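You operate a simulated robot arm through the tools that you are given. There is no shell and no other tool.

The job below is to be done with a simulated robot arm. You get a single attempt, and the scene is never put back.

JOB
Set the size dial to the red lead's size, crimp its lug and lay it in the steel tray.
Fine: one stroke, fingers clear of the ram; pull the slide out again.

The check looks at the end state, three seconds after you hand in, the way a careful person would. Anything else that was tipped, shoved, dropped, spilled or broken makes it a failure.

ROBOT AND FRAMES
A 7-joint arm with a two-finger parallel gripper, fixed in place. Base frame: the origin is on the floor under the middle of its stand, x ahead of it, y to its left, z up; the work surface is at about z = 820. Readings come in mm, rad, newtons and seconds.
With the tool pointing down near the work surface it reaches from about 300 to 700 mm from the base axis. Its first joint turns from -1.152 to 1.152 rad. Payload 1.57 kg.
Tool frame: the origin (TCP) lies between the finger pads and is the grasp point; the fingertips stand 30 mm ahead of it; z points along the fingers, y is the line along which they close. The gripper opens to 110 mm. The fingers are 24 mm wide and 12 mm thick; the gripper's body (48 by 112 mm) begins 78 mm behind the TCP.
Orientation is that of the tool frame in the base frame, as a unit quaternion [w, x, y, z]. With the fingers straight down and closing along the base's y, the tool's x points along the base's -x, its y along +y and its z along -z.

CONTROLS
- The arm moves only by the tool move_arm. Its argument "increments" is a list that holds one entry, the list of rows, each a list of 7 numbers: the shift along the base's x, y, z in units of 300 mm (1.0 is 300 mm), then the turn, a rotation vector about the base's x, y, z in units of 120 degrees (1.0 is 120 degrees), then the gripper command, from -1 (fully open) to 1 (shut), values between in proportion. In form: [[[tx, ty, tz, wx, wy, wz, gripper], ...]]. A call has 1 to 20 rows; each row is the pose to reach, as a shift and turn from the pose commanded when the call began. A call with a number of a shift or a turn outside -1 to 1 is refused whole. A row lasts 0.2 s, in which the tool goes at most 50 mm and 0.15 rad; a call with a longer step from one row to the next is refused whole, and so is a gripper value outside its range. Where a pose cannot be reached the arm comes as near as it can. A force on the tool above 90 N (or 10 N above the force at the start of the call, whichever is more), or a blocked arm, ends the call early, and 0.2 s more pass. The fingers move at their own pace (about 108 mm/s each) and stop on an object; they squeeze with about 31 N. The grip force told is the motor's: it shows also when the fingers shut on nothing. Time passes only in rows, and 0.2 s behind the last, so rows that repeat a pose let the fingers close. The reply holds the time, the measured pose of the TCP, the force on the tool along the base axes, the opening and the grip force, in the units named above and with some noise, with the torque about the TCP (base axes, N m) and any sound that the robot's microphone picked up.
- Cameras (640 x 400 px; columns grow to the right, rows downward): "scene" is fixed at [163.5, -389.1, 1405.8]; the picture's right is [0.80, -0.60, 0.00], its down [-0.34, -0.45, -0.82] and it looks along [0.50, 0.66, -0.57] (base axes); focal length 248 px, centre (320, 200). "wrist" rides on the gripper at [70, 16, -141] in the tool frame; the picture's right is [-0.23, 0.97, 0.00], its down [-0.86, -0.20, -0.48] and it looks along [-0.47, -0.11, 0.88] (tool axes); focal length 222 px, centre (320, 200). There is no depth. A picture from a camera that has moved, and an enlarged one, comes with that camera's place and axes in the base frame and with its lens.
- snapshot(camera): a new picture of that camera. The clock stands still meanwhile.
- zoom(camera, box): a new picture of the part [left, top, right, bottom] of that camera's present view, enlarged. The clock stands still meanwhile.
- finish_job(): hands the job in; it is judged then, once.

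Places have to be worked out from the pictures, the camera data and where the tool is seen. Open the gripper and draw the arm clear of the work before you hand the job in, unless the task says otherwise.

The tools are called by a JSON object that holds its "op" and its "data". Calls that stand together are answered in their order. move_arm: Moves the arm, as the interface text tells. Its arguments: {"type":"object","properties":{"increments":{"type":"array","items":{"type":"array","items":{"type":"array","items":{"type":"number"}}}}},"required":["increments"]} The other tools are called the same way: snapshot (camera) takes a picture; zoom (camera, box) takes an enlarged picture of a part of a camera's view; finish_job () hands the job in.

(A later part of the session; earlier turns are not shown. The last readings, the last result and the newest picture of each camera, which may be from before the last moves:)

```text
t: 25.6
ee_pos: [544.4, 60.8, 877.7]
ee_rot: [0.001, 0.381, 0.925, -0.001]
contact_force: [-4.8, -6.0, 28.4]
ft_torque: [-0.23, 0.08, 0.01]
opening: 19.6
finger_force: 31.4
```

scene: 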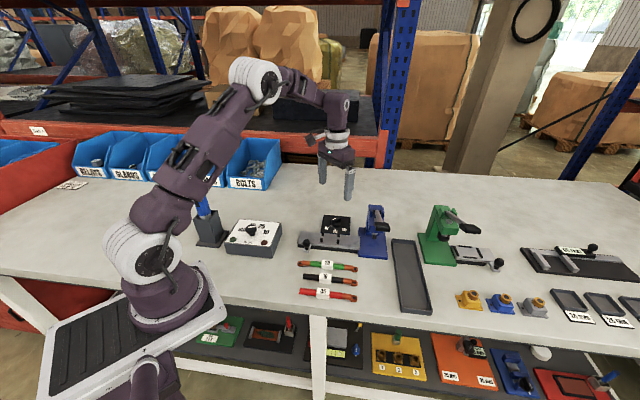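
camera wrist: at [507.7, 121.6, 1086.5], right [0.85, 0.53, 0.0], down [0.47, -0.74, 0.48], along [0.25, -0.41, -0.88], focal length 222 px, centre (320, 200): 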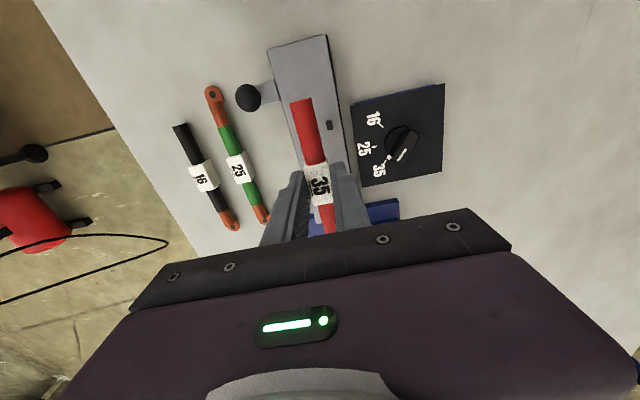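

Contact at 28 N vertical. I check the picture before releasing.

{"op": "zoom", "data": {"camera": "wrist", "box": [230, 60, 430, 210]}}

{"op": "zoom", "data": {"camera": "scene", "box": [290, 200, 390, 265]}}

```text
2.67 times, centred on (330, 135) of wrist
camera zoom: at [505.2, 123.3, 1017.0], right [0.85, 0.53, 0.0], down [0.47, -0.74, 0.48], along [0.26, -0.41, -0.88], focal length 592 px, centre (293, 373)
```

zoom: 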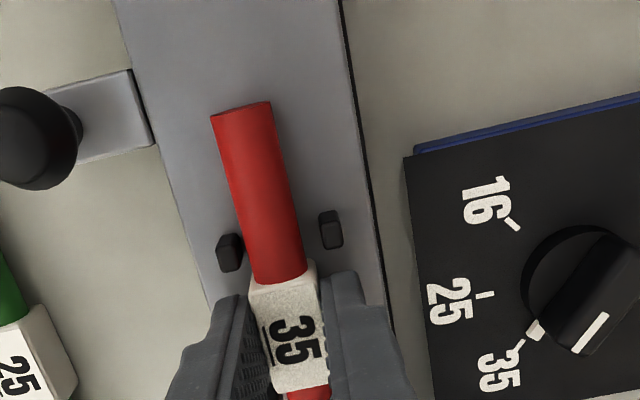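

```text
6.15 times, centred on (340, 232) of scene
camera zoom: at [162.9, -389.3, 1405.8], right [0.8, -0.6, 0.0], down [-0.34, -0.45, -0.82], along [0.5, 0.66, -0.57], focal length 1526 px, centre (197, 0)
```

zoom: 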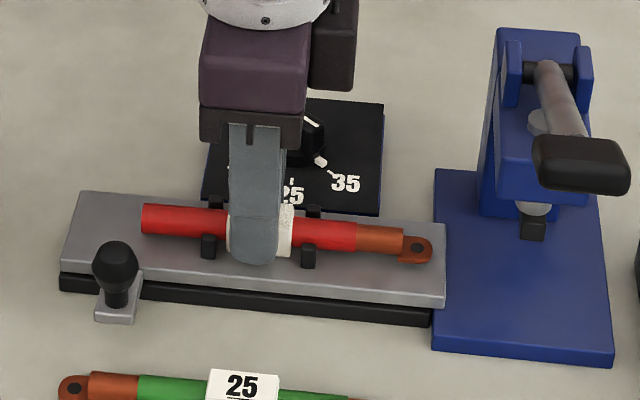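

Lead is seated between the pegs. I relieve the load, open to ~34 mm and rise straight up.

{"op": "move_arm", "data": {"increments": [[[0.0, 0.0, 0.004, 0, 0, 0, 1], [0.0, 0.0, 0.004, 0, 0, 0, 0.5], [0.0, 0.0, 0.004, 0, 0, 0, 0.38], [0.0, 0.0, 0.01, 0, 0, 0, 0.38], [0.0, 0.0, 0.05, 0, 0, 0, 0.38], [0.0, 0.0, 0.15, 0, 0, 0, 0.38], [0.0, 0.0, 0.3, 0, 0, 0, 0.38], [0.0, 0.0, 0.35, 0, 0, 0, 0.38], [0.0, 0.0, 0.35, 0, 0, 0, 0.38]]]}}

{"op": "snapshot", "data": {"camera": "wrist"}}

{"op": "zoom", "data": {"camera": "wrist", "box": [210, 30, 440, 200]}}

{"op": "zoom", "data": {"camera": "scene", "box": [290, 190, 400, 265]}}

```text
t: 27.6
ee_pos: [545.0, 64.0, 981.4]
ee_rot: [0.0, 0.381, 0.925, -0.001]
contact_force: [-0.2, 0.4, -0.6]
ft_torque: [-0.03, 0.01, -0.03]
opening: 34.4
finger_force: 0.1
```

```text
taken
camera wrist: at [505.4, 125.7, 1122.4], right [0.85, 0.53, 0.0], down [0.47, -0.74, 0.48], along [0.25, -0.41, -0.88], focal length 222 px, centre (320, 200)
```

wrist: 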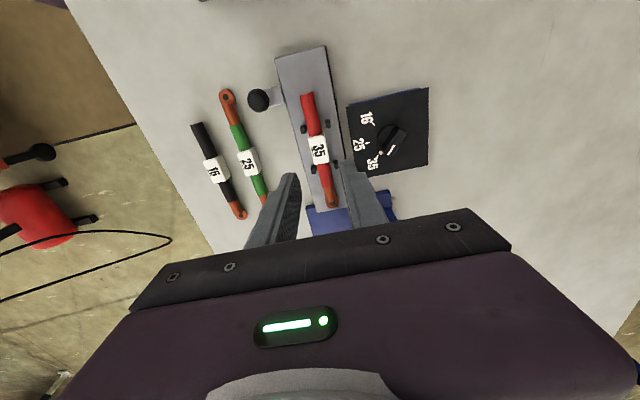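

```text
2.35 times, centred on (325, 115) of wrist
camera zoom: at [505.4, 125.7, 1122.4], right [0.85, 0.53, 0.0], down [0.47, -0.74, 0.48], along [0.25, -0.41, -0.88], focal length 523 px, centre (308, 400)
```

zoom: 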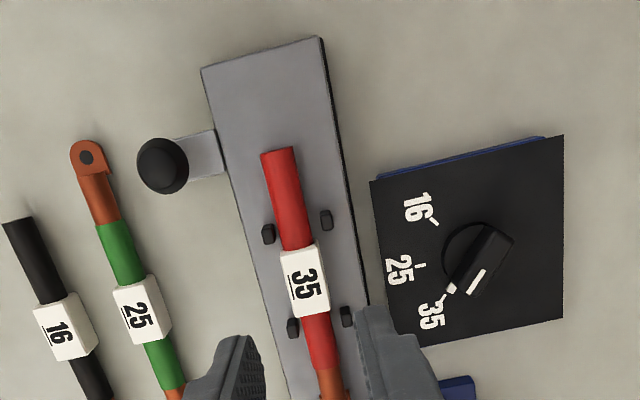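

```text
5.33 times, centred on (345, 228) of scene
camera zoom: at [163.5, -389.1, 1405.8], right [0.8, -0.6, 0.0], down [-0.34, -0.45, -0.82], along [0.5, 0.66, -0.57], focal length 1323 px, centre (187, 53)
```

zoom: 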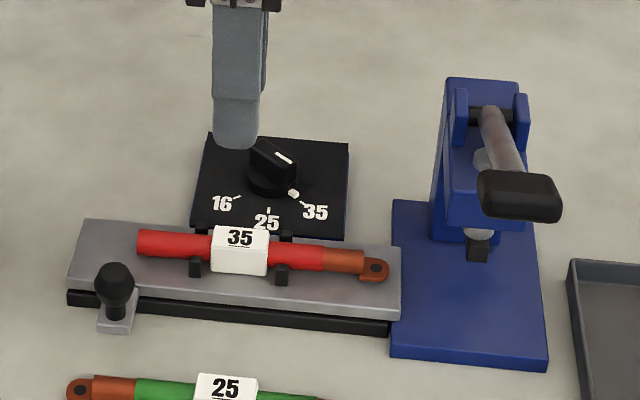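

The lead sits in the cradle properly. Next the slide knob at ≈(460.4,73.2), ball centre z≈868: I move above it and turn to yaw +45° so the fingers close along the slide direction.

{"op": "move_arm", "data": {"increments": [[[-0.025, 0.0, 0, 0, 0, 0.065, 0.27], [-0.05, 0.005, 0, 0, 0, 0.13, 0.27], [-0.075, 0.01, 0, 0, 0, 0.2, 0.27], [-0.1, 0.01, 0, 0, 0, 0.27, 0.27], [-0.13, 0.015, -0.02, 0, 0, 0.34, 0.27], [-0.16, 0.015, -0.04, 0, 0, 0.41, 0.27], [-0.19, 0.02, -0.06, 0, 0, 0.48, 0.27], [-0.22, 0.025, -0.08, 0, 0, 0.55, 0.27], [-0.25, 0.027, -0.1, 0, 0, 0.62, 0.27], [-0.278, 0.027, -0.13, 0, 0, 0.685, 0.27], [-0.278, 0.027, -0.16, 0, 0, 0.749, 0.27], [-0.278, 0.027, -0.16, 0, 0, 0.749, 0.27]]]}}

{"op": "snapshot", "data": {"camera": "wrist"}}

{"op": "zoom", "data": {"camera": "wrist", "box": [220, 50, 440, 210]}}

{"op": "zoom", "data": {"camera": "scene", "box": [260, 170, 400, 265]}}

```text
t: 30.2
ee_pos: [461.0, 70.8, 931.9]
ee_rot: [0.0, -0.384, 0.923, 0.0]
contact_force: [0.0, 0.2, -0.1]
ft_torque: [0.0, 0.03, 0.01]
opening: 40.0
finger_force: 0.0
```

```text
taken
camera wrist: at [400.1, 34.0, 1073.4], right [-0.53, 0.85, 0.0], down [0.74, 0.47, 0.48], along [0.41, 0.25, -0.88], focal length 222 px, centre (320, 200)
```

wrist: 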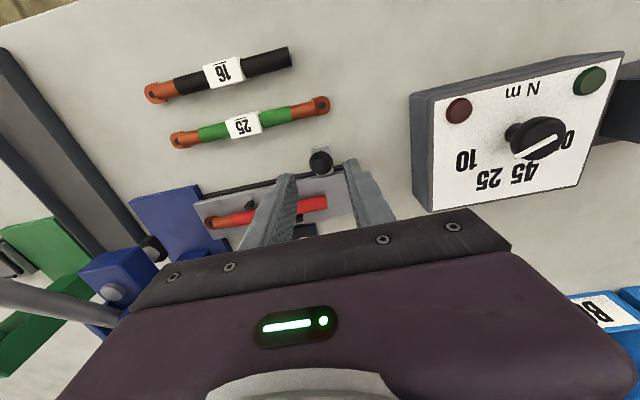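

```text
2.50 times, centred on (330, 130) of wrist
camera zoom: at [400.1, 34.0, 1073.4], right [-0.53, 0.85, 0.0], down [0.74, 0.47, 0.48], along [0.41, 0.25, -0.88], focal length 555 px, centre (295, 375)
```

zoom: 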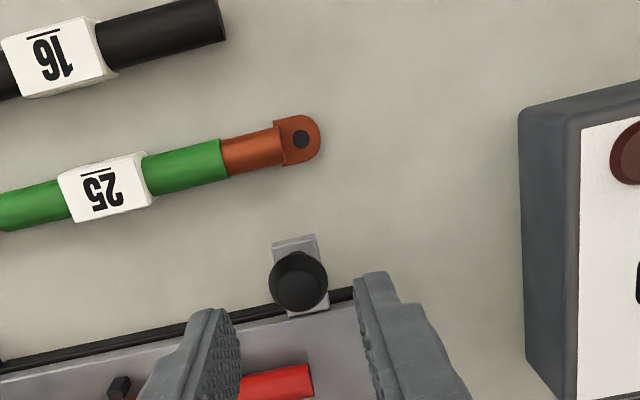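

```text
4.21 times, centred on (330, 218) of scene
camera zoom: at [163.5, -389.1, 1405.8], right [0.8, -0.6, 0.0], down [-0.34, -0.45, -0.82], along [0.5, 0.66, -0.57], focal length 1044 px, centre (278, 126)
```

zoom: 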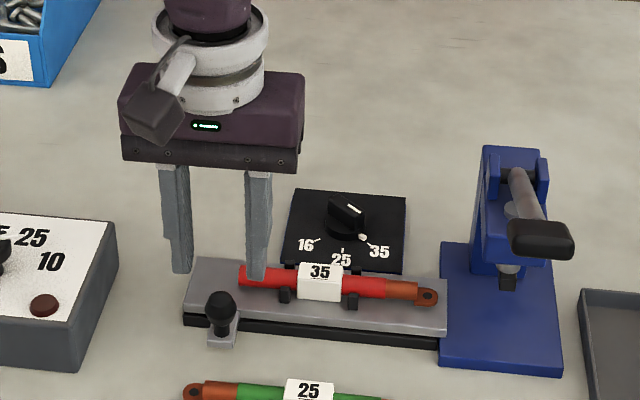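

TCP is directly over the knob (≈(460,72.4)). I descend to TCP z≈886 and close on the ball.

{"op": "move_arm", "data": {"increments": [[[-0.002, 0.0, -0.05, 0, 0, 0, 0.27], [-0.002, 0.0, -0.1, 0, 0, 0, 0.27], [-0.002, 0.0, -0.155, 0, 0, 0, 0.27], [-0.002, 0.0, -0.155, 0, 0, 0, 0.27]]]}}

{"op": "zoom", "data": {"camera": "wrist", "box": [220, 80, 440, 220]}}

{"op": "zoom", "data": {"camera": "scene", "box": [270, 190, 400, 270]}}

```text
t: 31.2
ee_pos: [460.0, 72.3, 887.7]
ee_rot: [0.0, -0.383, 0.924, -0.001]
contact_force: [0.3, 0.3, 0.2]
ft_torque: [0.02, -0.02, 0.0]
opening: 40.3
finger_force: 0.0
```

```text
2.86 times, centred on (330, 150) of wrist
camera zoom: at [399.0, 35.0, 1028.2], right [-0.53, 0.85, 0.0], down [0.74, 0.47, 0.48], along [0.41, 0.25, -0.88], focal length 635 px, centre (291, 343)
```

zoom: 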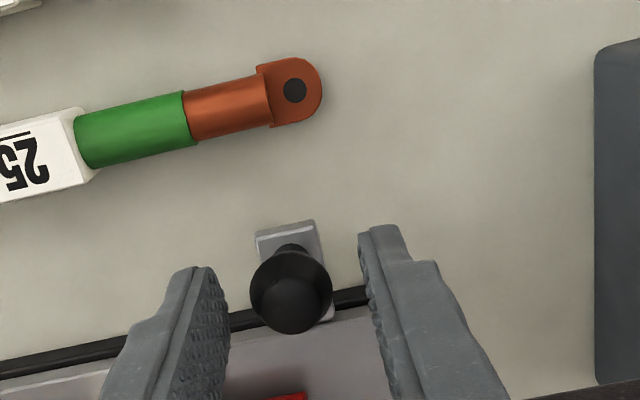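

```text
4.92 times, centred on (335, 230) of scene
camera zoom: at [163.5, -389.1, 1405.8], right [0.8, -0.6, 0.0], down [-0.34, -0.45, -0.82], along [0.5, 0.66, -0.57], focal length 1221 px, centre (246, 52)
```

zoom: 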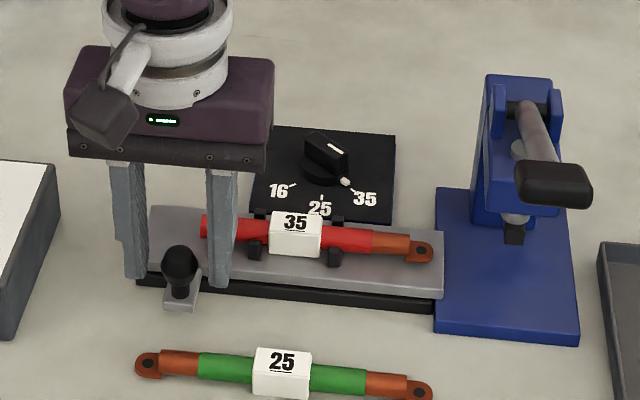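

Fingers straddle the ball. I close on it.

{"op": "move_arm", "data": {"increments": [[[0, 0, 0, 0, 0, 0, 0.5], [0, 0, 0, 0, 0, 0, 0.8], [0, 0, 0, 0, 0, 0, 1], [0, 0, 0, 0, 0, 0, 1]]]}}

{"op": "zoom", "data": {"camera": "wrist", "box": [220, 80, 440, 220]}}

{"op": "zoom", "data": {"camera": "scene", "box": [270, 190, 400, 270]}}

```text
t: 32.2
ee_pos: [460.6, 71.6, 886.2]
ee_rot: [0.0, -0.383, 0.924, 0.0]
contact_force: [3.6, -3.3, -4.3]
ft_torque: [0.24, 0.13, -0.01]
opening: 21.7
finger_force: 35.3
```

```text
2.86 times, centred on (330, 150) of wrist
camera zoom: at [399.3, 34.8, 1028.4], right [-0.53, 0.85, 0.0], down [0.74, 0.46, 0.48], along [0.41, 0.25, -0.88], focal length 635 px, centre (291, 343)
```

zoom: 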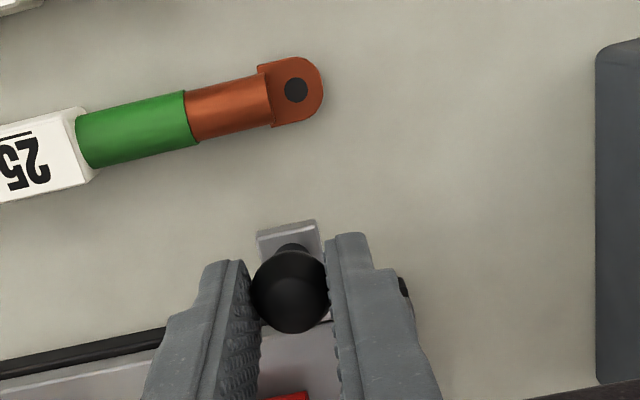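

```text
4.92 times, centred on (335, 230) of scene
camera zoom: at [163.7, -389.2, 1405.7], right [0.8, -0.6, 0.0], down [-0.34, -0.45, -0.82], along [0.5, 0.66, -0.57], focal length 1221 px, centre (246, 52)
```

zoom: 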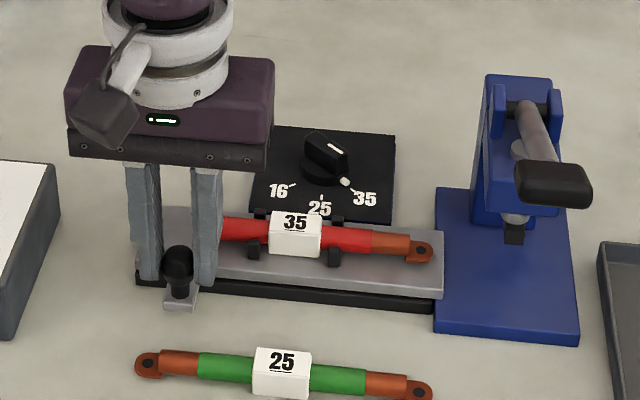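

Ball held (21.7 mm). I push the slide in along (0.707,-0.707), slowly, 45 mm first, then check.

{"op": "move_arm", "data": {"increments": [[[0.006, -0.006, 0, 0, 0, 0, 1], [0.016, -0.016, 0, 0, 0, 0, 1], [0.027, -0.027, 0, 0, 0, 0, 1], [0.038, -0.038, 0, 0, 0, 0, 1], [0.05, -0.05, 0, 0, 0, 0, 1], [0.062, -0.062, 0, 0, 0, 0, 1], [0.074, -0.074, 0, 0, 0, 0, 1], [0.086, -0.086, 0, 0, 0, 0, 1], [0.098, -0.098, 0, 0, 0, 0, 1], [0.106, -0.106, 0, 0, 0, 0, 1], [0.106, -0.106, 0, 0, 0, 0, 1]]]}}

{"op": "zoom", "data": {"camera": "scene", "box": [270, 190, 400, 270]}}

{"op": "snapshot", "data": {"camera": "wrist"}}

```text
t: 34.6
ee_pos: [493.5, 40.0, 887.4]
ee_rot: [0.0, -0.384, 0.923, 0.0]
contact_force: [1.3, 1.9, 13.9]
ft_torque: [0.12, 0.29, -0.04]
opening: 21.8
finger_force: 34.7
```

```text
4.92 times, centred on (335, 230) of scene
camera zoom: at [163.4, -389.1, 1405.8], right [0.8, -0.6, 0.0], down [-0.34, -0.45, -0.82], along [0.5, 0.66, -0.57], focal length 1221 px, centre (246, 52)
```

zoom: 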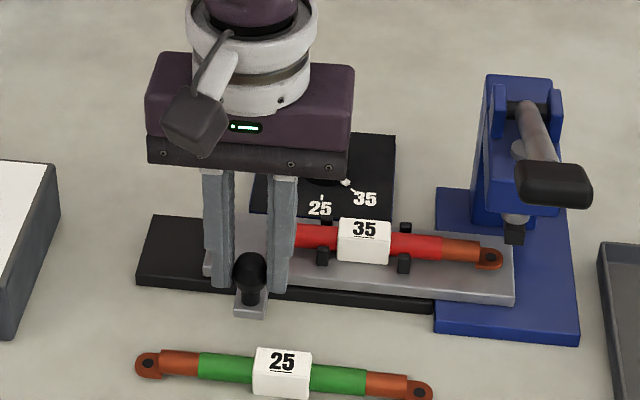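

```text
taken
camera wrist: at [430.8, 3.2, 1028.4], right [-0.53, 0.85, 0.0], down [0.74, 0.47, 0.48], along [0.41, 0.25, -0.88], focal length 222 px, centre (320, 200)
```

wrist: 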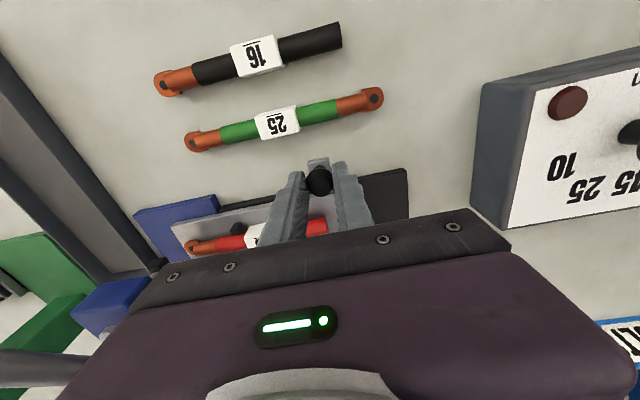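

The slide moves freely with the lead in place. I continue 22 mm more and watch the force.

{"op": "move_arm", "data": {"increments": [[[0.008, -0.008, 0, 0, 0, 0, 1], [0.018, -0.018, 0, 0, 0, 0, 1], [0.028, -0.028, 0, 0, 0, 0, 1], [0.038, -0.038, 0, 0, 0, 0, 1], [0.046, -0.046, 0, 0, 0, 0, 1], [0.052, -0.052, 0, 0, 0, 0, 1], [0.052, -0.052, 0, 0, 0, 0, 1]]]}}

{"op": "zoom", "data": {"camera": "scene", "box": [290, 190, 400, 265]}}

```text
t: 36.2
ee_pos: [508.1, 23.3, 886.9]
ee_rot: [0.0, -0.384, 0.923, 0.0]
contact_force: [1.1, 3.1, 29.3]
ft_torque: [0.37, 0.19, 0.02]
opening: 21.6
finger_force: 34.6
```

```text
5.33 times, centred on (345, 228) of scene
camera zoom: at [163.1, -389.1, 1405.8], right [0.8, -0.6, 0.0], down [-0.34, -0.45, -0.82], along [0.5, 0.66, -0.57], focal length 1323 px, centre (187, 53)
```

zoom: 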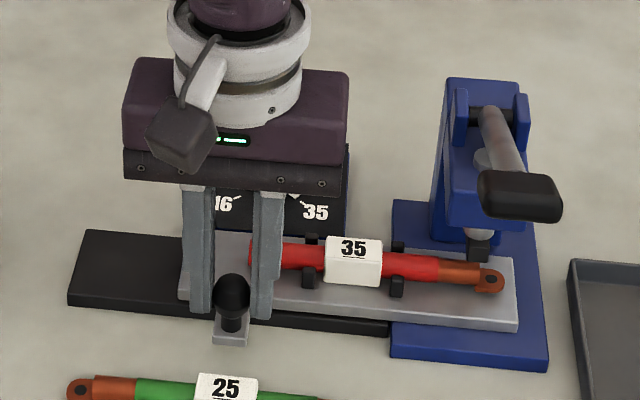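

Barrel is nearly under the ram but the slide hasn't met a stop; a vertical load of 29 N has built up, so I ease z up slightly and continue in small steps.

{"op": "move_arm", "data": {"increments": [[[0.0, 0.0, 0.006, 0, 0, 0, 1], [0.004, -0.004, 0.006, 0, 0, 0, 1], [0.008, -0.008, 0.006, 0, 0, 0, 1], [0.012, -0.012, 0.006, 0, 0, 0, 1], [0.016, -0.016, 0.006, 0, 0, 0, 1], [0.02, -0.02, 0.006, 0, 0, 0, 1], [0.02, -0.02, 0.006, 0, 0, 0, 1]]]}}

{"op": "zoom", "data": {"camera": "scene", "box": [290, 190, 400, 265]}}

```text
t: 37.8
ee_pos: [514.1, 18.5, 889.4]
ee_rot: [0.0, -0.384, 0.924, 0.0]
contact_force: [-2.9, 3.9, -14.7]
ft_torque: [-0.57, 0.3, -0.08]
opening: 21.5
finger_force: 35.0
```

```text
5.33 times, centred on (345, 228) of scene
camera zoom: at [163.7, -389.0, 1405.8], right [0.8, -0.6, 0.0], down [-0.34, -0.45, -0.82], along [0.5, 0.66, -0.57], focal length 1323 px, centre (187, 53)
```

zoom: 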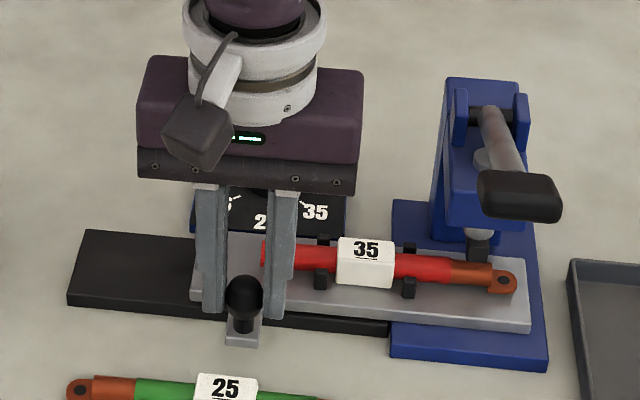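

The barrel now appears under the ram at 75 mm travel. I push another 3 mm gently to feel for the end stop.

{"op": "move_arm", "data": {"increments": [[[0.003, -0.003, -0.003, 0, 0, 0, 1], [0.006, -0.006, -0.003, 0, 0, 0, 1], [0.008, -0.008, -0.003, 0, 0, 0, 1], [0.008, -0.008, -0.003, 0, 0, 0, 1]]]}}

{"op": "zoom", "data": {"camera": "scene", "box": [340, 190, 400, 265]}}

```text
t: 38.8
ee_pos: [514.1, 18.1, 888.9]
ee_rot: [-0.002, -0.386, 0.923, 0.002]
contact_force: [-40.7, 33.8, 28.3]
ft_torque: [0.82, 0.84, 0.12]
opening: 22.1
finger_force: 34.8
```

```text
5.33 times, centred on (370, 228) of scene
camera zoom: at [162.1, -388.3, 1406.2], right [0.8, -0.6, 0.0], down [-0.34, -0.45, -0.82], along [0.5, 0.66, -0.57], focal length 1323 px, centre (53, 53)
```

zoom: 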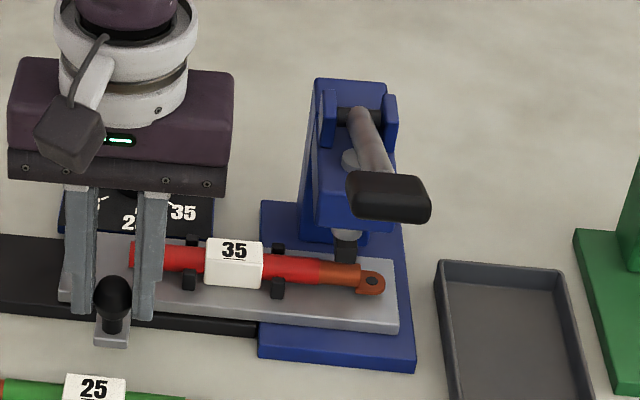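

End stop reached (about 53 N along the slide axis at 75.6 mm travel). I relax the push, open the fingers and lift clear.

{"op": "move_arm", "data": {"increments": [[[-0.003, 0.003, 0.002, 0, 0, 0, 1], [-0.006, 0.006, 0.003, 0, 0, 0, 1], [-0.006, 0.006, 0.003, 0, 0, 0, 1]]]}}

{"op": "move_arm", "data": {"increments": [[[0, 0, 0, 0, 0, 0, 0.6], [0, 0, 0, 0, 0, 0, 0.27], [0, 0, 0.0, 0, 0, 0, 0.27], [0, 0, 0.06, 0, 0, 0, 0.27], [0, 0, 0.15, 0, 0, 0, 0.27], [0, 0, 0.28, 0, 0, 0, 0.27], [0, 0, 0.4, 0, 0, 0, 0.27], [0, 0, 0.4, 0, 0, 0, 0.27]]]}}

{"op": "snapshot", "data": {"camera": "wrist"}}

{"op": "zoom", "data": {"camera": "scene", "box": [320, 185, 420, 265]}}

```text
t: 39.6
ee_pos: [514.8, 19.1, 888.9]
ee_rot: [-0.001, -0.385, 0.923, 0.0]
contact_force: [-29.8, 24.0, -1.7]
ft_torque: [0.35, 0.48, 0.09]
opening: 21.8
finger_force: 35.1
```

```text
t: 41.4
ee_pos: [512.2, 16.1, 1008.8]
ee_rot: [0.0, -0.383, 0.924, 0.001]
contact_force: [0.3, -0.5, -0.4]
ft_torque: [-0.01, 0.02, -0.01]
opening: 40.3
finger_force: 0.2
```

```text
taken
camera wrist: at [450.5, -20.8, 1150.3], right [-0.53, 0.85, 0.0], down [0.74, 0.47, 0.48], along [0.41, 0.25, -0.88], focal length 222 px, centre (320, 200)
```

wrist: 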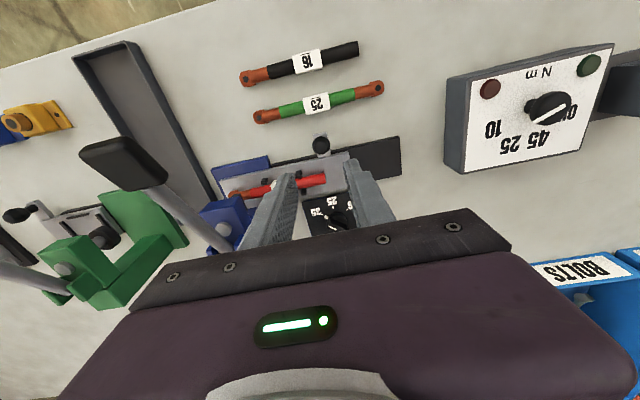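

```text
5.00 times, centred on (370, 225) of scene
camera zoom: at [163.5, -389.1, 1405.8], right [0.8, -0.6, 0.0], down [-0.34, -0.45, -0.82], along [0.5, 0.66, -0.57], focal length 1240 px, centre (70, 75)
```

zoom: 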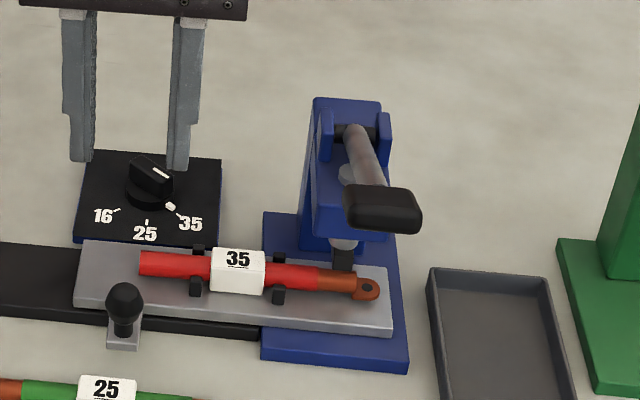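

Slide is fully in with the lug's barrel under the ram. I zoom at the lever to locate its handle.

{"op": "zoom", "data": {"camera": "wrist", "box": [60, 110, 280, 260]}}

{"op": "zoom", "data": {"camera": "scene", "box": [360, 195, 410, 255]}}

{"op": "zoom", "data": {"camera": "wrist", "box": [190, 120, 370, 220]}}

```text
2.67 times, centred on (170, 185) of wrist
camera zoom: at [450.5, -20.8, 1150.3], right [-0.53, 0.85, 0.0], down [0.74, 0.47, 0.48], along [0.41, 0.25, -0.88], focal length 592 px, centre (720, 240)
```

zoom: 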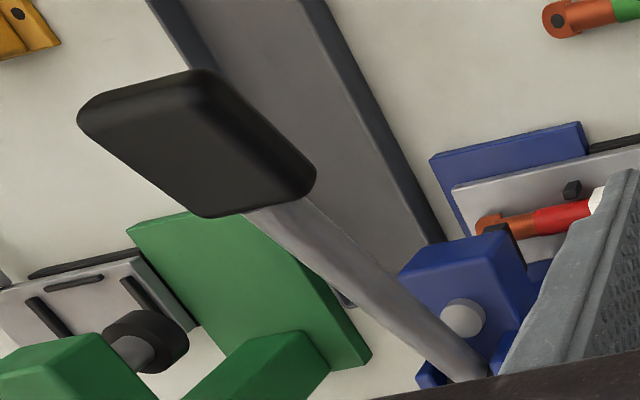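

```text
6.67 times, centred on (385, 225) of scene
camera zoom: at [163.5, -389.1, 1405.8], right [0.8, -0.6, 0.0], down [-0.34, -0.45, -0.82], along [0.5, 0.66, -0.57], focal length 1653 px, centre (-113, 33)
```

zoom: 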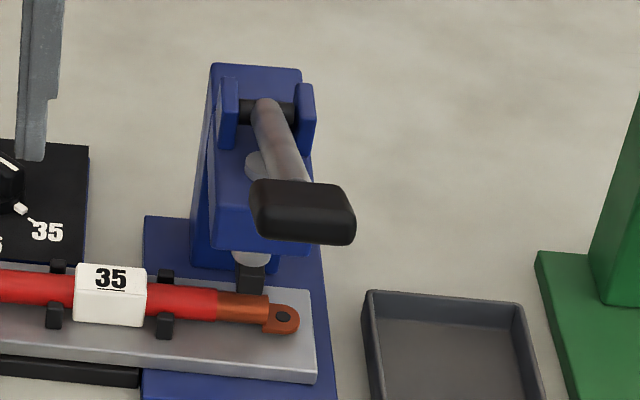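

```text
3.56 times, centred on (280, 170) of wrist
camera zoom: at [450.5, -20.8, 1150.3], right [-0.53, 0.85, 0.0], down [0.74, 0.47, 0.48], along [0.41, 0.25, -0.88], focal length 790 px, centre (462, 307)
```

zoom: 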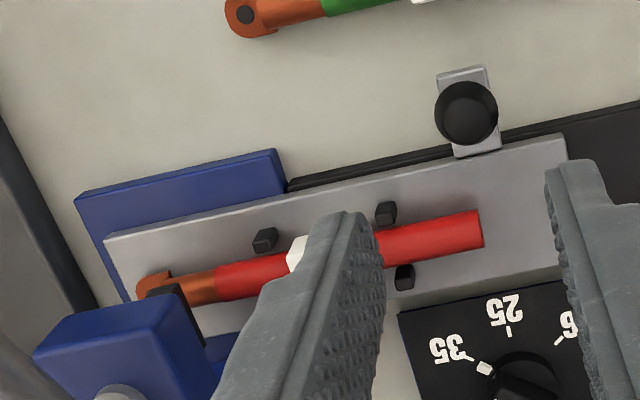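

The handle is at about s≈480, p≈326 → (569,-110), top ≈1000–1005, lever tilted up ~21° from a pivot near p≈445. I close the gripper, rise, and go over the handle to press it from above with shut fingertips, well away from the ram.

{"op": "move_arm", "data": {"increments": [[[0, 0, 0.12, 0, 0, 0, 1], [0, 0, 0.24, 0, 0, 0, 1], [0.04, -0.09, 0.25, 0, 0, 0, 1], [0.09, -0.2, 0.25, 0, 0, 0, 1], [0.14, -0.31, 0.25, 0, 0, 0, 1], [0.193, -0.423, 0.25, 0, 0, 0, 1], [0.193, -0.423, 0.25, 0, 0, 0, 1]]]}}

{"op": "snapshot", "data": {"camera": "wrist"}}

{"op": "zoom", "data": {"camera": "scene", "box": [320, 150, 440, 260]}}

```text
t: 43.0
ee_pos: [573.3, -113.0, 1085.8]
ee_rot: [0.0, -0.383, 0.924, 0.0]
contact_force: [-0.5, 0.4, 0.0]
ft_torque: [-0.02, 0.02, -0.01]
opening: 0.1
finger_force: 21.2
```

```text
taken
camera wrist: at [512.0, -149.5, 1225.6], right [-0.53, 0.85, 0.0], down [0.74, 0.47, 0.48], along [0.41, 0.25, -0.88], focal length 222 px, centre (320, 200)
```

wrist: 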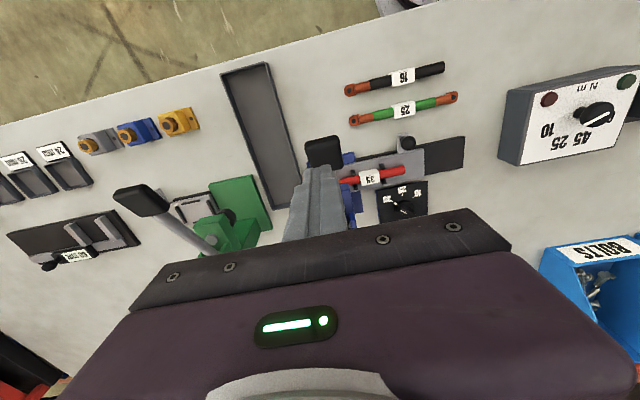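

```text
3.64 times, centred on (380, 205) of scene
camera zoom: at [163.5, -389.2, 1405.8], right [0.8, -0.6, 0.0], down [-0.34, -0.45, -0.82], along [0.5, 0.66, -0.57], focal length 902 px, centre (102, 182)
```

zoom: 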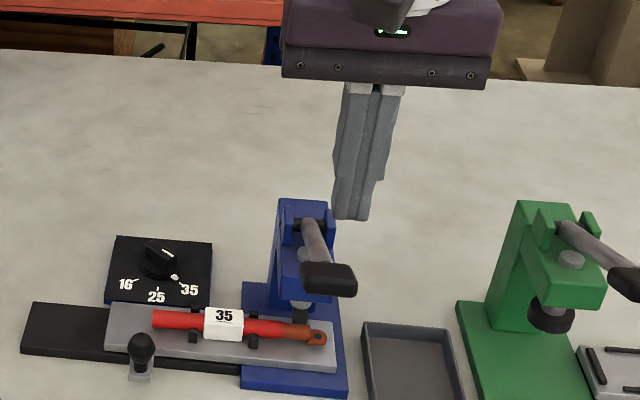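

{"op": "zoom", "data": {"camera": "wrist", "box": [270, 110, 400, 220]}}

```text
3.64 times, centred on (335, 165) of wrist
camera zoom: at [512.0, -149.5, 1225.6], right [-0.53, 0.85, 0.0], down [0.74, 0.47, 0.48], along [0.41, 0.25, -0.88], focal length 808 px, centre (266, 327)
```

zoom: 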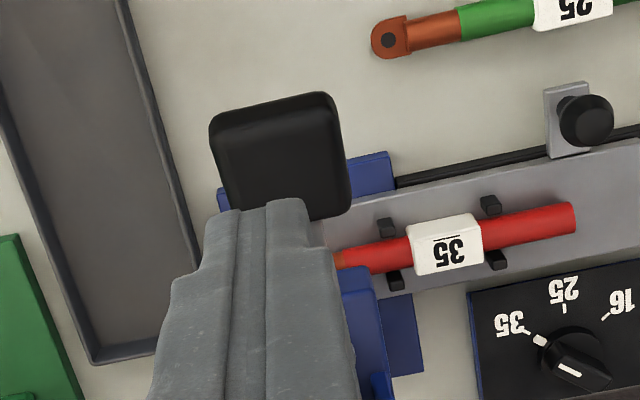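

Handle top centre refines to ≈(569.5,-108), about 4.5 mm off from the TCP. I correct and come down to just above it (tips ≈1010).

{"op": "move_arm", "data": {"increments": [[[-0.022, -0.001, -0.03, 0, 0, 0, 1], [-0.022, -0.001, -0.09, 0, 0, 0, 1], [-0.022, -0.001, -0.15, 0, 0, 0, 1], [-0.022, -0.001, -0.15, 0, 0, 0, 1]]]}}

{"op": "zoom", "data": {"camera": "wrist", "box": [250, 110, 390, 220]}}

{"op": "zoom", "data": {"camera": "scene", "box": [340, 170, 430, 250]}}

```text
t: 44.0
ee_pos: [567.9, -112.2, 1037.7]
ee_rot: [0.001, -0.384, 0.924, 0.0]
contact_force: [0.6, -0.3, 0.2]
ft_torque: [0.01, -0.02, 0.01]
opening: 0.0
finger_force: 21.8
```

```text
3.64 times, centred on (320, 165) of wrist
camera zoom: at [505.4, -148.9, 1179.8], right [-0.53, 0.85, 0.0], down [0.74, 0.47, 0.48], along [0.41, 0.25, -0.88], focal length 808 px, centre (320, 327)
```

zoom: 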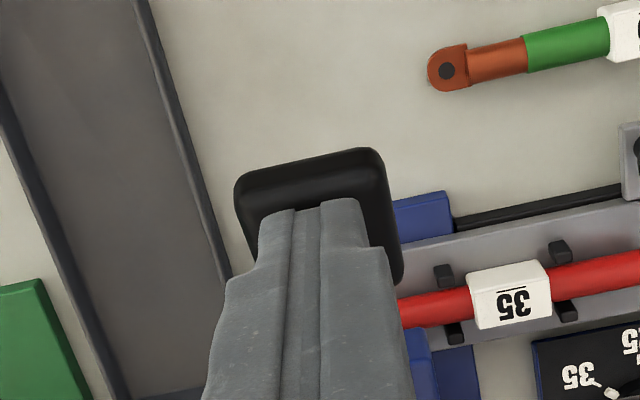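

```text
5.00 times, centred on (385, 210) of scene
camera zoom: at [163.5, -389.1, 1405.8], right [0.8, -0.6, 0.0], down [-0.34, -0.45, -0.82], along [0.5, 0.66, -0.57], focal length 1240 px, centre (-5, 150)
```

zoom: 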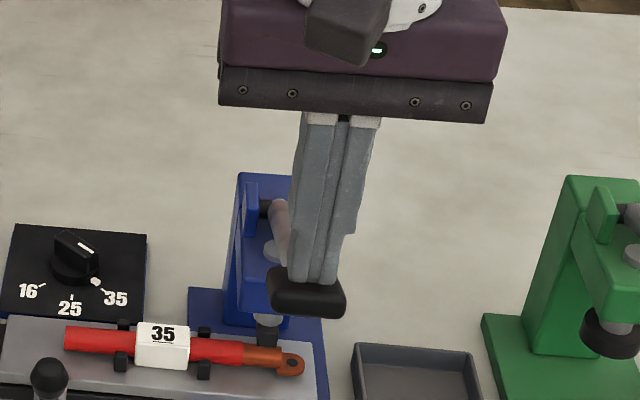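

Fingertips are centred over the handle. I press down steadily, 5 mm per row, 50 mm first, then check.

{"op": "move_arm", "data": {"increments": [[[0, 0, -0.0167, 0, 0, 0, 1], [0, 0, -0.0333, 0, 0, 0, 1], [0, 0, -0.05, 0, 0, 0, 1], [0, 0, -0.0667, 0, 0, 0, 1], [0, 0, -0.0833, 0, 0, 0, 1], [0, 0, -0.1, 0, 0, 0, 1], [0, 0, -0.1167, 0, 0, 0, 1], [0, 0, -0.1333, 0, 0, 0, 1], [0, 0, -0.15, 0, 0, 0, 1], [0, 0, -0.1667, 0, 0, 0, 1]]]}}

{"op": "zoom", "data": {"camera": "scene", "box": [340, 180, 430, 260]}}

{"op": "zoom", "data": {"camera": "wrist", "box": [250, 110, 390, 220]}}

```text
t: 46.2
ee_pos: [567.0, -111.1, 988.1]
ee_rot: [0.0, -0.384, 0.923, -0.001]
contact_force: [-0.9, -1.0, 2.3]
ft_torque: [-0.05, 0.1, 0.0]
opening: 0.2
finger_force: 20.9
```

```text
5.00 times, centred on (385, 220) of scene
camera zoom: at [163.5, -389.2, 1405.8], right [0.8, -0.6, 0.0], down [-0.34, -0.45, -0.82], along [0.5, 0.66, -0.57], focal length 1240 px, centre (-5, 100)
```

zoom: 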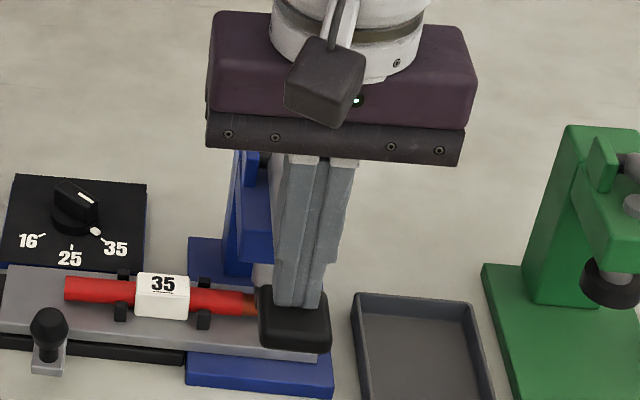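

```text
3.64 times, centred on (320, 165) of wrist
camera zoom: at [505.6, -147.7, 1129.6], right [-0.53, 0.85, 0.0], down [0.74, 0.47, 0.48], along [0.41, 0.25, -0.88], focal length 808 px, centre (320, 327)
```

zoom: 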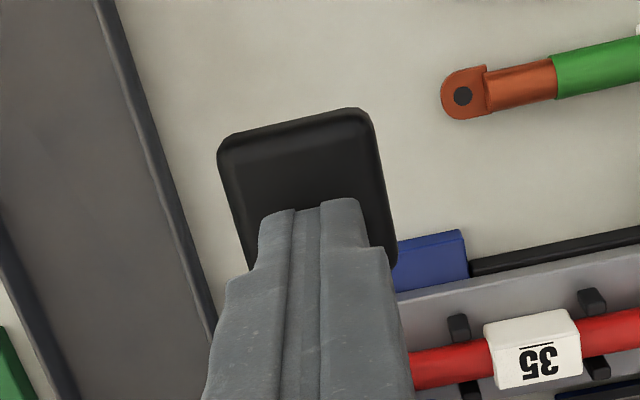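

The lever comes down freely (about 2 N), tips now at z≈958. I keep pressing down continuously.

{"op": "move_arm", "data": {"increments": [[[0, 0, -0.0167, 0, 0, 0, 1], [0, 0, -0.0333, 0, 0, 0, 1], [0, 0, -0.05, 0, 0, 0, 1], [0, 0, -0.0667, 0, 0, 0, 1], [0, 0, -0.0833, 0, 0, 0, 1], [0, 0, -0.1, 0, 0, 0, 1], [0, 0, -0.1167, 0, 0, 0, 1], [0, 0, -0.1333, 0, 0, 0, 1]]]}}

{"op": "zoom", "data": {"camera": "scene", "box": [340, 180, 430, 260]}}

{"op": "zoom", "data": {"camera": "wrist", "box": [250, 110, 390, 220]}}

```text
t: 48.0
ee_pos: [565.9, -111.6, 953.2]
ee_rot: [0.003, -0.383, 0.924, -0.004]
contact_force: [-20.0, 0.9, 82.6]
ft_torque: [0.88, -0.02, -0.1]
opening: 0.0
finger_force: 21.6
```

```text
5.00 times, centred on (385, 220) of scene
camera zoom: at [161.4, -388.8, 1406.1], right [0.8, -0.6, 0.0], down [-0.34, -0.45, -0.82], along [0.5, 0.66, -0.57], focal length 1240 px, centre (-5, 100)
```

zoom: 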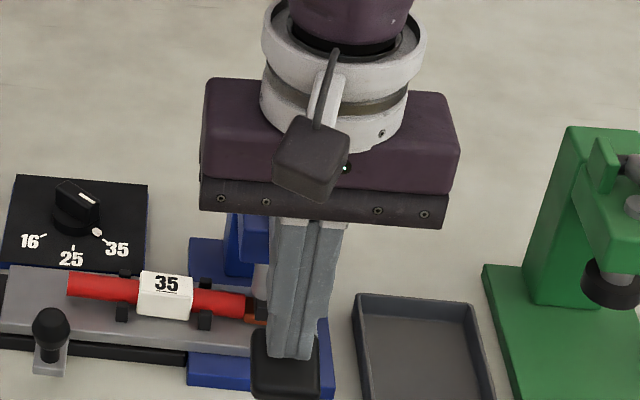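

```text
3.64 times, centred on (320, 165) of wrist
camera zoom: at [503.6, -147.9, 1093.9], right [-0.53, 0.85, -0.01], down [0.74, 0.47, 0.48], along [0.41, 0.25, -0.88], focal length 808 px, centre (320, 327)
```

zoom: 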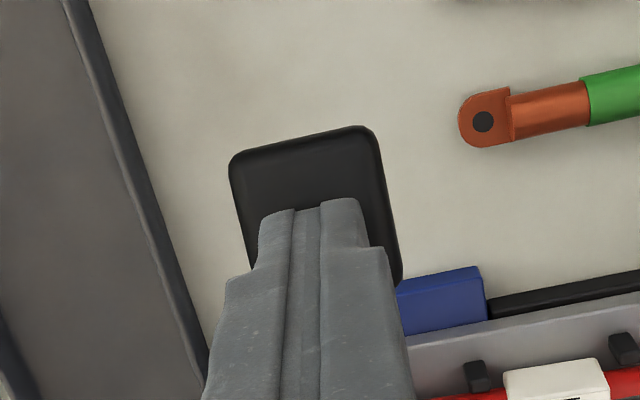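

The lever met firm resistance at tips z≈923 (82 N). I zoom in on the ram and lug to judge whether the stroke is complete.

{"op": "zoom", "data": {"camera": "scene", "box": [360, 205, 410, 255]}}

{"op": "snapshot", "data": {"camera": "wrist"}}

```text
8.00 times, centred on (385, 230) of scene
camera zoom: at [161.4, -388.8, 1406.1], right [0.8, -0.6, 0.0], down [-0.34, -0.45, -0.82], along [0.5, 0.66, -0.57], focal length 1984 px, centre (-200, -40)
```

zoom: 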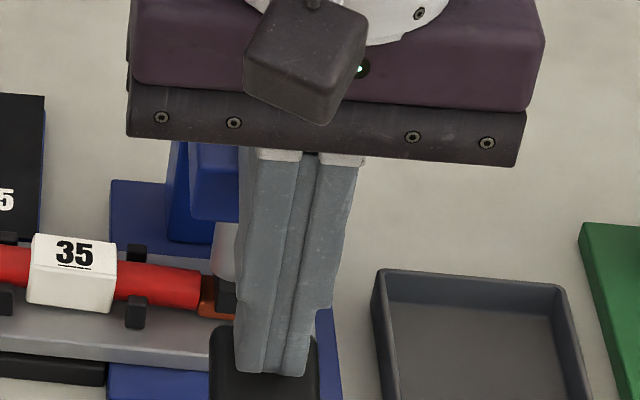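

```text
taken
camera wrist: at [503.6, -147.9, 1093.9], right [-0.53, 0.85, -0.01], down [0.74, 0.47, 0.48], along [0.41, 0.25, -0.88], focal length 222 px, centre (320, 200)
```

wrist: 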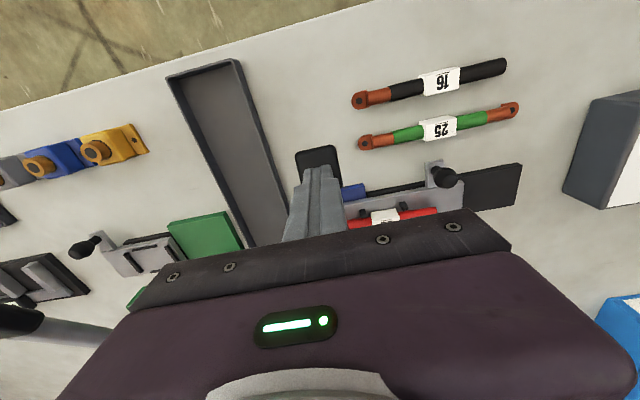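

The ram's die is down on the barrel. I hold the command for a few rows to see whether the lever is still yielding or is at its end stop.

{"op": "move_arm", "data": {"increments": [[[0, 0, 0, 0, 0, 0, 1], [0, 0, -0.001, 0, 0, 0, 1], [0, 0, -0.001, 0, 0, 0, 1]]]}}

```text
t: 48.8
ee_pos: [564.9, -110.3, 952.2]
ee_rot: [0.004, -0.382, 0.924, -0.005]
contact_force: [-18.0, -9.0, 90.5]
ft_torque: [0.65, -0.1, -0.43]
opening: 0.0
finger_force: 21.0
```

{"op": "zoom", "data": {"camera": "scene", "box": [374, 222, 396, 250]}}

```text
14.29 times, centred on (385, 236) of scene
camera zoom: at [161.4, -389.1, 1406.1], right [0.8, -0.6, 0.0], down [-0.34, -0.45, -0.82], along [0.5, 0.66, -0.57], focal length 3543 px, centre (-609, -314)
```

zoom: 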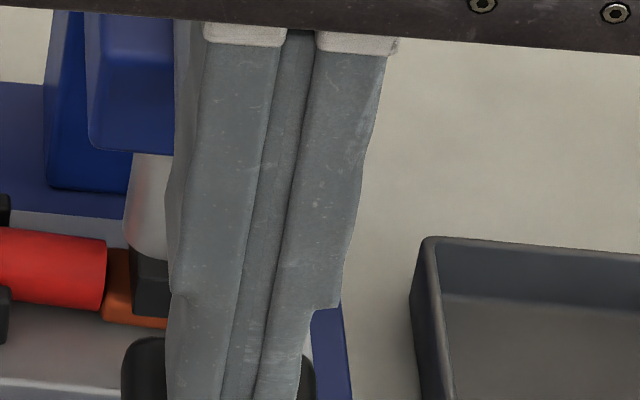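

The die has gone ~8 mm below the original barrel top and the lever is solid at 90 N, so the stroke is complete. I raise slowly, letting the lever follow if it springs back.

{"op": "move_arm", "data": {"increments": [[[0, 0, 0.01, 0, 0, 0, 1], [0, 0, 0.03, 0, 0, 0, 1], [0, 0, 0.06, 0, 0, 0, 1], [0, 0, 0.09, 0, 0, 0, 1], [0, 0, 0.12, 0, 0, 0, 1], [0, 0, 0.15, 0, 0, 0, 1], [0, 0, 0.18, 0, 0, 0, 1], [0, 0, 0.21, 0, 0, 0, 1], [0, 0, 0.24, 0, 0, 0, 1], [0, 0, 0.27, 0, 0, 0, 1], [0, 0, 0.3, 0, 0, 0, 1], [0, 0, 0.34, 0, 0, 0, 1], [0, 0, 0.4, 0, 0, 0, 1], [0, 0, 0.45, 0, 0, 0, 1]]]}}

{"op": "zoom", "data": {"camera": "scene", "box": [340, 180, 430, 260]}}

{"op": "snapshot", "data": {"camera": "wrist"}}

```text
t: 51.8
ee_pos: [566.6, -109.0, 1084.3]
ee_rot: [0.0, -0.383, 0.924, 0.0]
contact_force: [0.1, -0.4, -0.2]
ft_torque: [-0.03, 0.03, 0.03]
opening: 0.1
finger_force: 20.7
```

```text
5.00 times, centred on (385, 220) of scene
camera zoom: at [163.5, -389.1, 1405.8], right [0.8, -0.6, 0.0], down [-0.34, -0.45, -0.82], along [0.5, 0.66, -0.57], focal length 1240 px, centre (-5, 100)
```

zoom: 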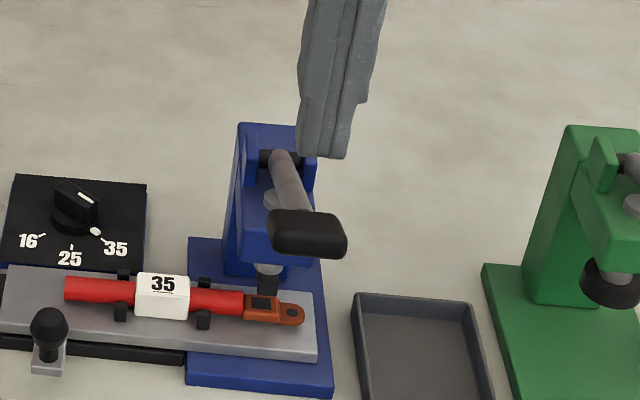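

```text
taken
camera wrist: at [505.0, -146.8, 1224.3], right [-0.53, 0.85, 0.0], down [0.74, 0.47, 0.48], along [0.41, 0.25, -0.88], focal length 222 px, centre (320, 200)
```

wrist: 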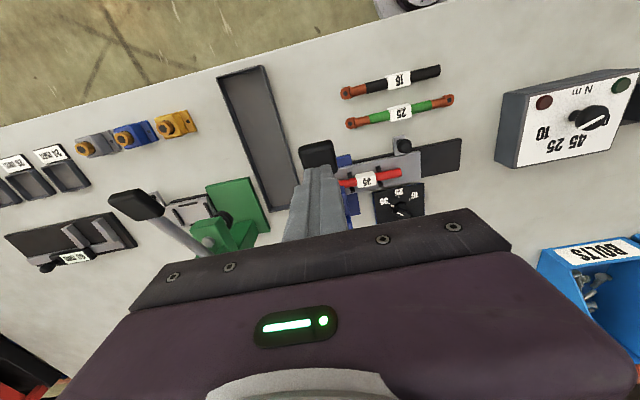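

The lever sprang back up and the barrel now shows a crimp mark. I zoom in on it to confirm.

{"op": "zoom", "data": {"camera": "scene", "box": [350, 220, 400, 255]}}

{"op": "zoom", "data": {"camera": "wrist", "box": [300, 110, 480, 230]}}

```text
11.43 times, centred on (375, 238) of scene
camera zoom: at [163.5, -389.1, 1405.8], right [0.8, -0.6, 0.0], down [-0.34, -0.45, -0.82], along [0.5, 0.66, -0.57], focal length 2834 px, centre (-309, -229)
```

zoom: 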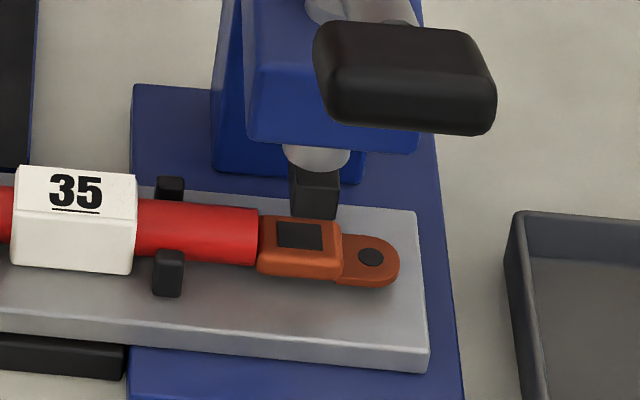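

```text
3.33 times, centred on (390, 170) of wrist
camera zoom: at [505.0, -146.8, 1224.3], right [-0.53, 0.85, 0.0], down [0.74, 0.47, 0.48], along [0.41, 0.25, -0.88], focal length 740 px, centre (87, 300)
```

zoom: 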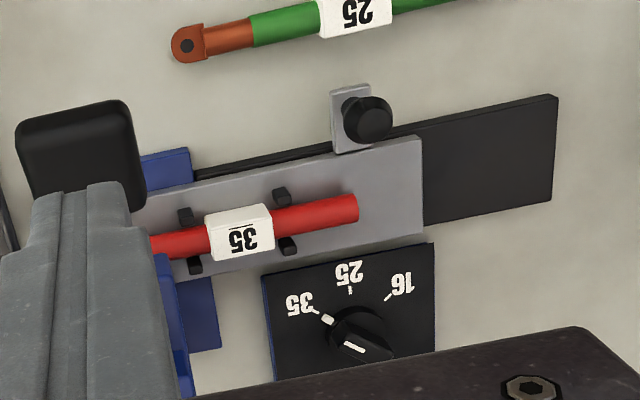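

The crimp is clean: a square die impression on the barrel. Now I return to the slide knob at ≈(513.6,19.2), gripper opened to 40 mm, stopping above it.

{"op": "move_arm", "data": {"increments": [[[-0.04, 0.1, 0, 0, 0, 0, 0.27], [-0.09, 0.22, 0, 0, 0, 0, 0.27], [-0.135, 0.33, 0, 0, 0, 0, 0.27], [-0.174, 0.4257, 0, 0, 0, 0, 0.27], [-0.174, 0.4257, -0.12, 0, 0, 0, 0.27], [-0.174, 0.4257, -0.26, 0, 0, 0, 0.27], [-0.174, 0.4257, -0.4, 0, 0, 0, 0.27], [-0.174, 0.4257, -0.5, 0, 0, 0, 0.27], [-0.174, 0.4257, -0.5, 0, 0, 0, 0.27]]]}}

{"op": "zoom", "data": {"camera": "wrist", "box": [220, 60, 440, 210]}}

```text
t: 53.8
ee_pos: [509.0, 14.9, 929.0]
ee_rot: [0.0, -0.384, 0.923, 0.0]
contact_force: [0.1, 0.3, 0.3]
ft_torque: [-0.01, 0.02, -0.01]
opening: 40.0
finger_force: 0.1
```

```text
2.67 times, centred on (330, 135) of wrist
camera zoom: at [448.3, -22.2, 1070.1], right [-0.53, 0.85, 0.0], down [0.74, 0.47, 0.48], along [0.41, 0.25, -0.88], focal length 592 px, centre (293, 373)
```

zoom: 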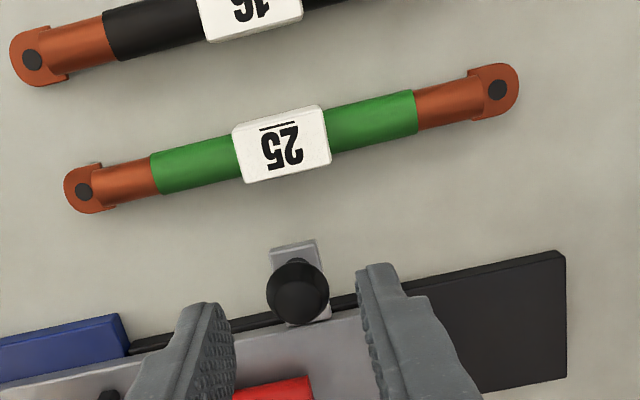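

Knob re-estimated at ≈(512.8,19.5); I correct by (3.8,3.4) mm, descend and close on it.

{"op": "move_arm", "data": {"increments": [[[0.0127, 0.0113, -0.03, 0, 0, 0, 0.27], [0.0127, 0.0113, -0.09, 0, 0, 0, 0.27], [0.0127, 0.0113, -0.143, 0, 0, 0, 0.27], [0.0127, 0.0113, -0.143, 0, 0, 0, 0.27], [0.0127, 0.0113, -0.143, 0, 0, 0, 0.6], [0.0127, 0.0113, -0.143, 0, 0, 0, 1], [0.0127, 0.0113, -0.143, 0, 0, 0, 1], [0.0127, 0.0113, -0.143, 0, 0, 0, 1]]]}}

{"op": "zoom", "data": {"camera": "wrist", "box": [220, 80, 440, 220]}}

```text
t: 55.6
ee_pos: [516.6, 20.4, 889.2]
ee_rot: [-0.002, -0.384, 0.923, 0.001]
contact_force: [-18.2, 21.2, -0.9]
ft_torque: [0.21, 0.35, -0.07]
opening: 21.9
finger_force: 34.4
```

```text
2.86 times, centred on (330, 150) of wrist
camera zoom: at [455.3, -16.0, 1031.1], right [-0.53, 0.85, 0.0], down [0.75, 0.47, 0.48], along [0.4, 0.25, -0.88], focal length 635 px, centre (291, 343)
```

zoom: 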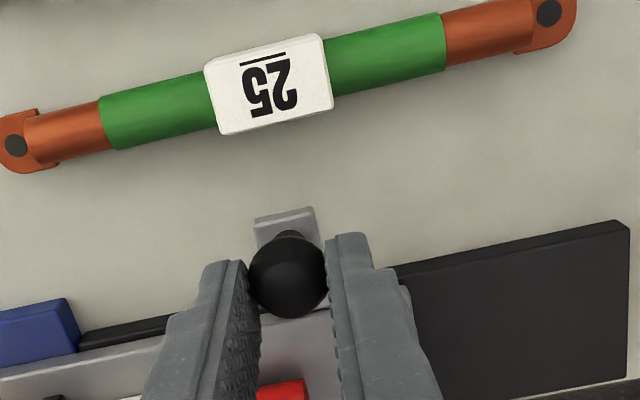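

Ball is gripped again. I pull the slide out along (-0.707,0.707), 48 mm first.

{"op": "move_arm", "data": {"increments": [[[-0.008, 0.008, 0, 0, 0, 0, 1], [-0.018, 0.018, 0, 0, 0, 0, 1], [-0.029, 0.029, 0, 0, 0, 0, 1], [-0.04, 0.04, 0, 0, 0, 0, 1], [-0.052, 0.052, 0, 0, 0, 0, 1], [-0.064, 0.064, 0, 0, 0, 0, 1], [-0.076, 0.076, 0, 0, 0, 0, 1], [-0.088, 0.088, 0, 0, 0, 0, 1], [-0.1, 0.1, 0, 0, 0, 0, 1], [-0.112, 0.112, 0, 0, 0, 0, 1], [-0.112, 0.112, 0, 0, 0, 0, 1]]]}}

{"op": "zoom", "data": {"camera": "scene", "box": [290, 190, 400, 265]}}

```text
t: 58.0
ee_pos: [483.4, 54.5, 891.6]
ee_rot: [-0.003, -0.384, 0.923, 0.0]
contact_force: [-17.2, -17.5, -5.3]
ft_torque: [-0.57, 0.12, 0.03]
opening: 21.6
finger_force: 34.5
```

```text
5.33 times, centred on (345, 228) of scene
camera zoom: at [163.2, -389.6, 1405.7], right [0.8, -0.6, 0.0], down [-0.34, -0.45, -0.82], along [0.5, 0.66, -0.57], focal length 1323 px, centre (187, 53)
```

zoom: 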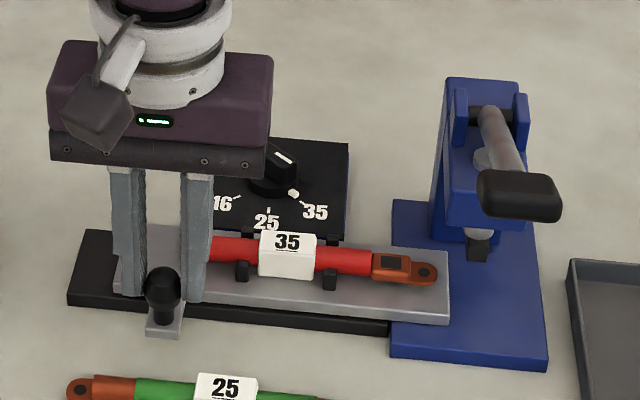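

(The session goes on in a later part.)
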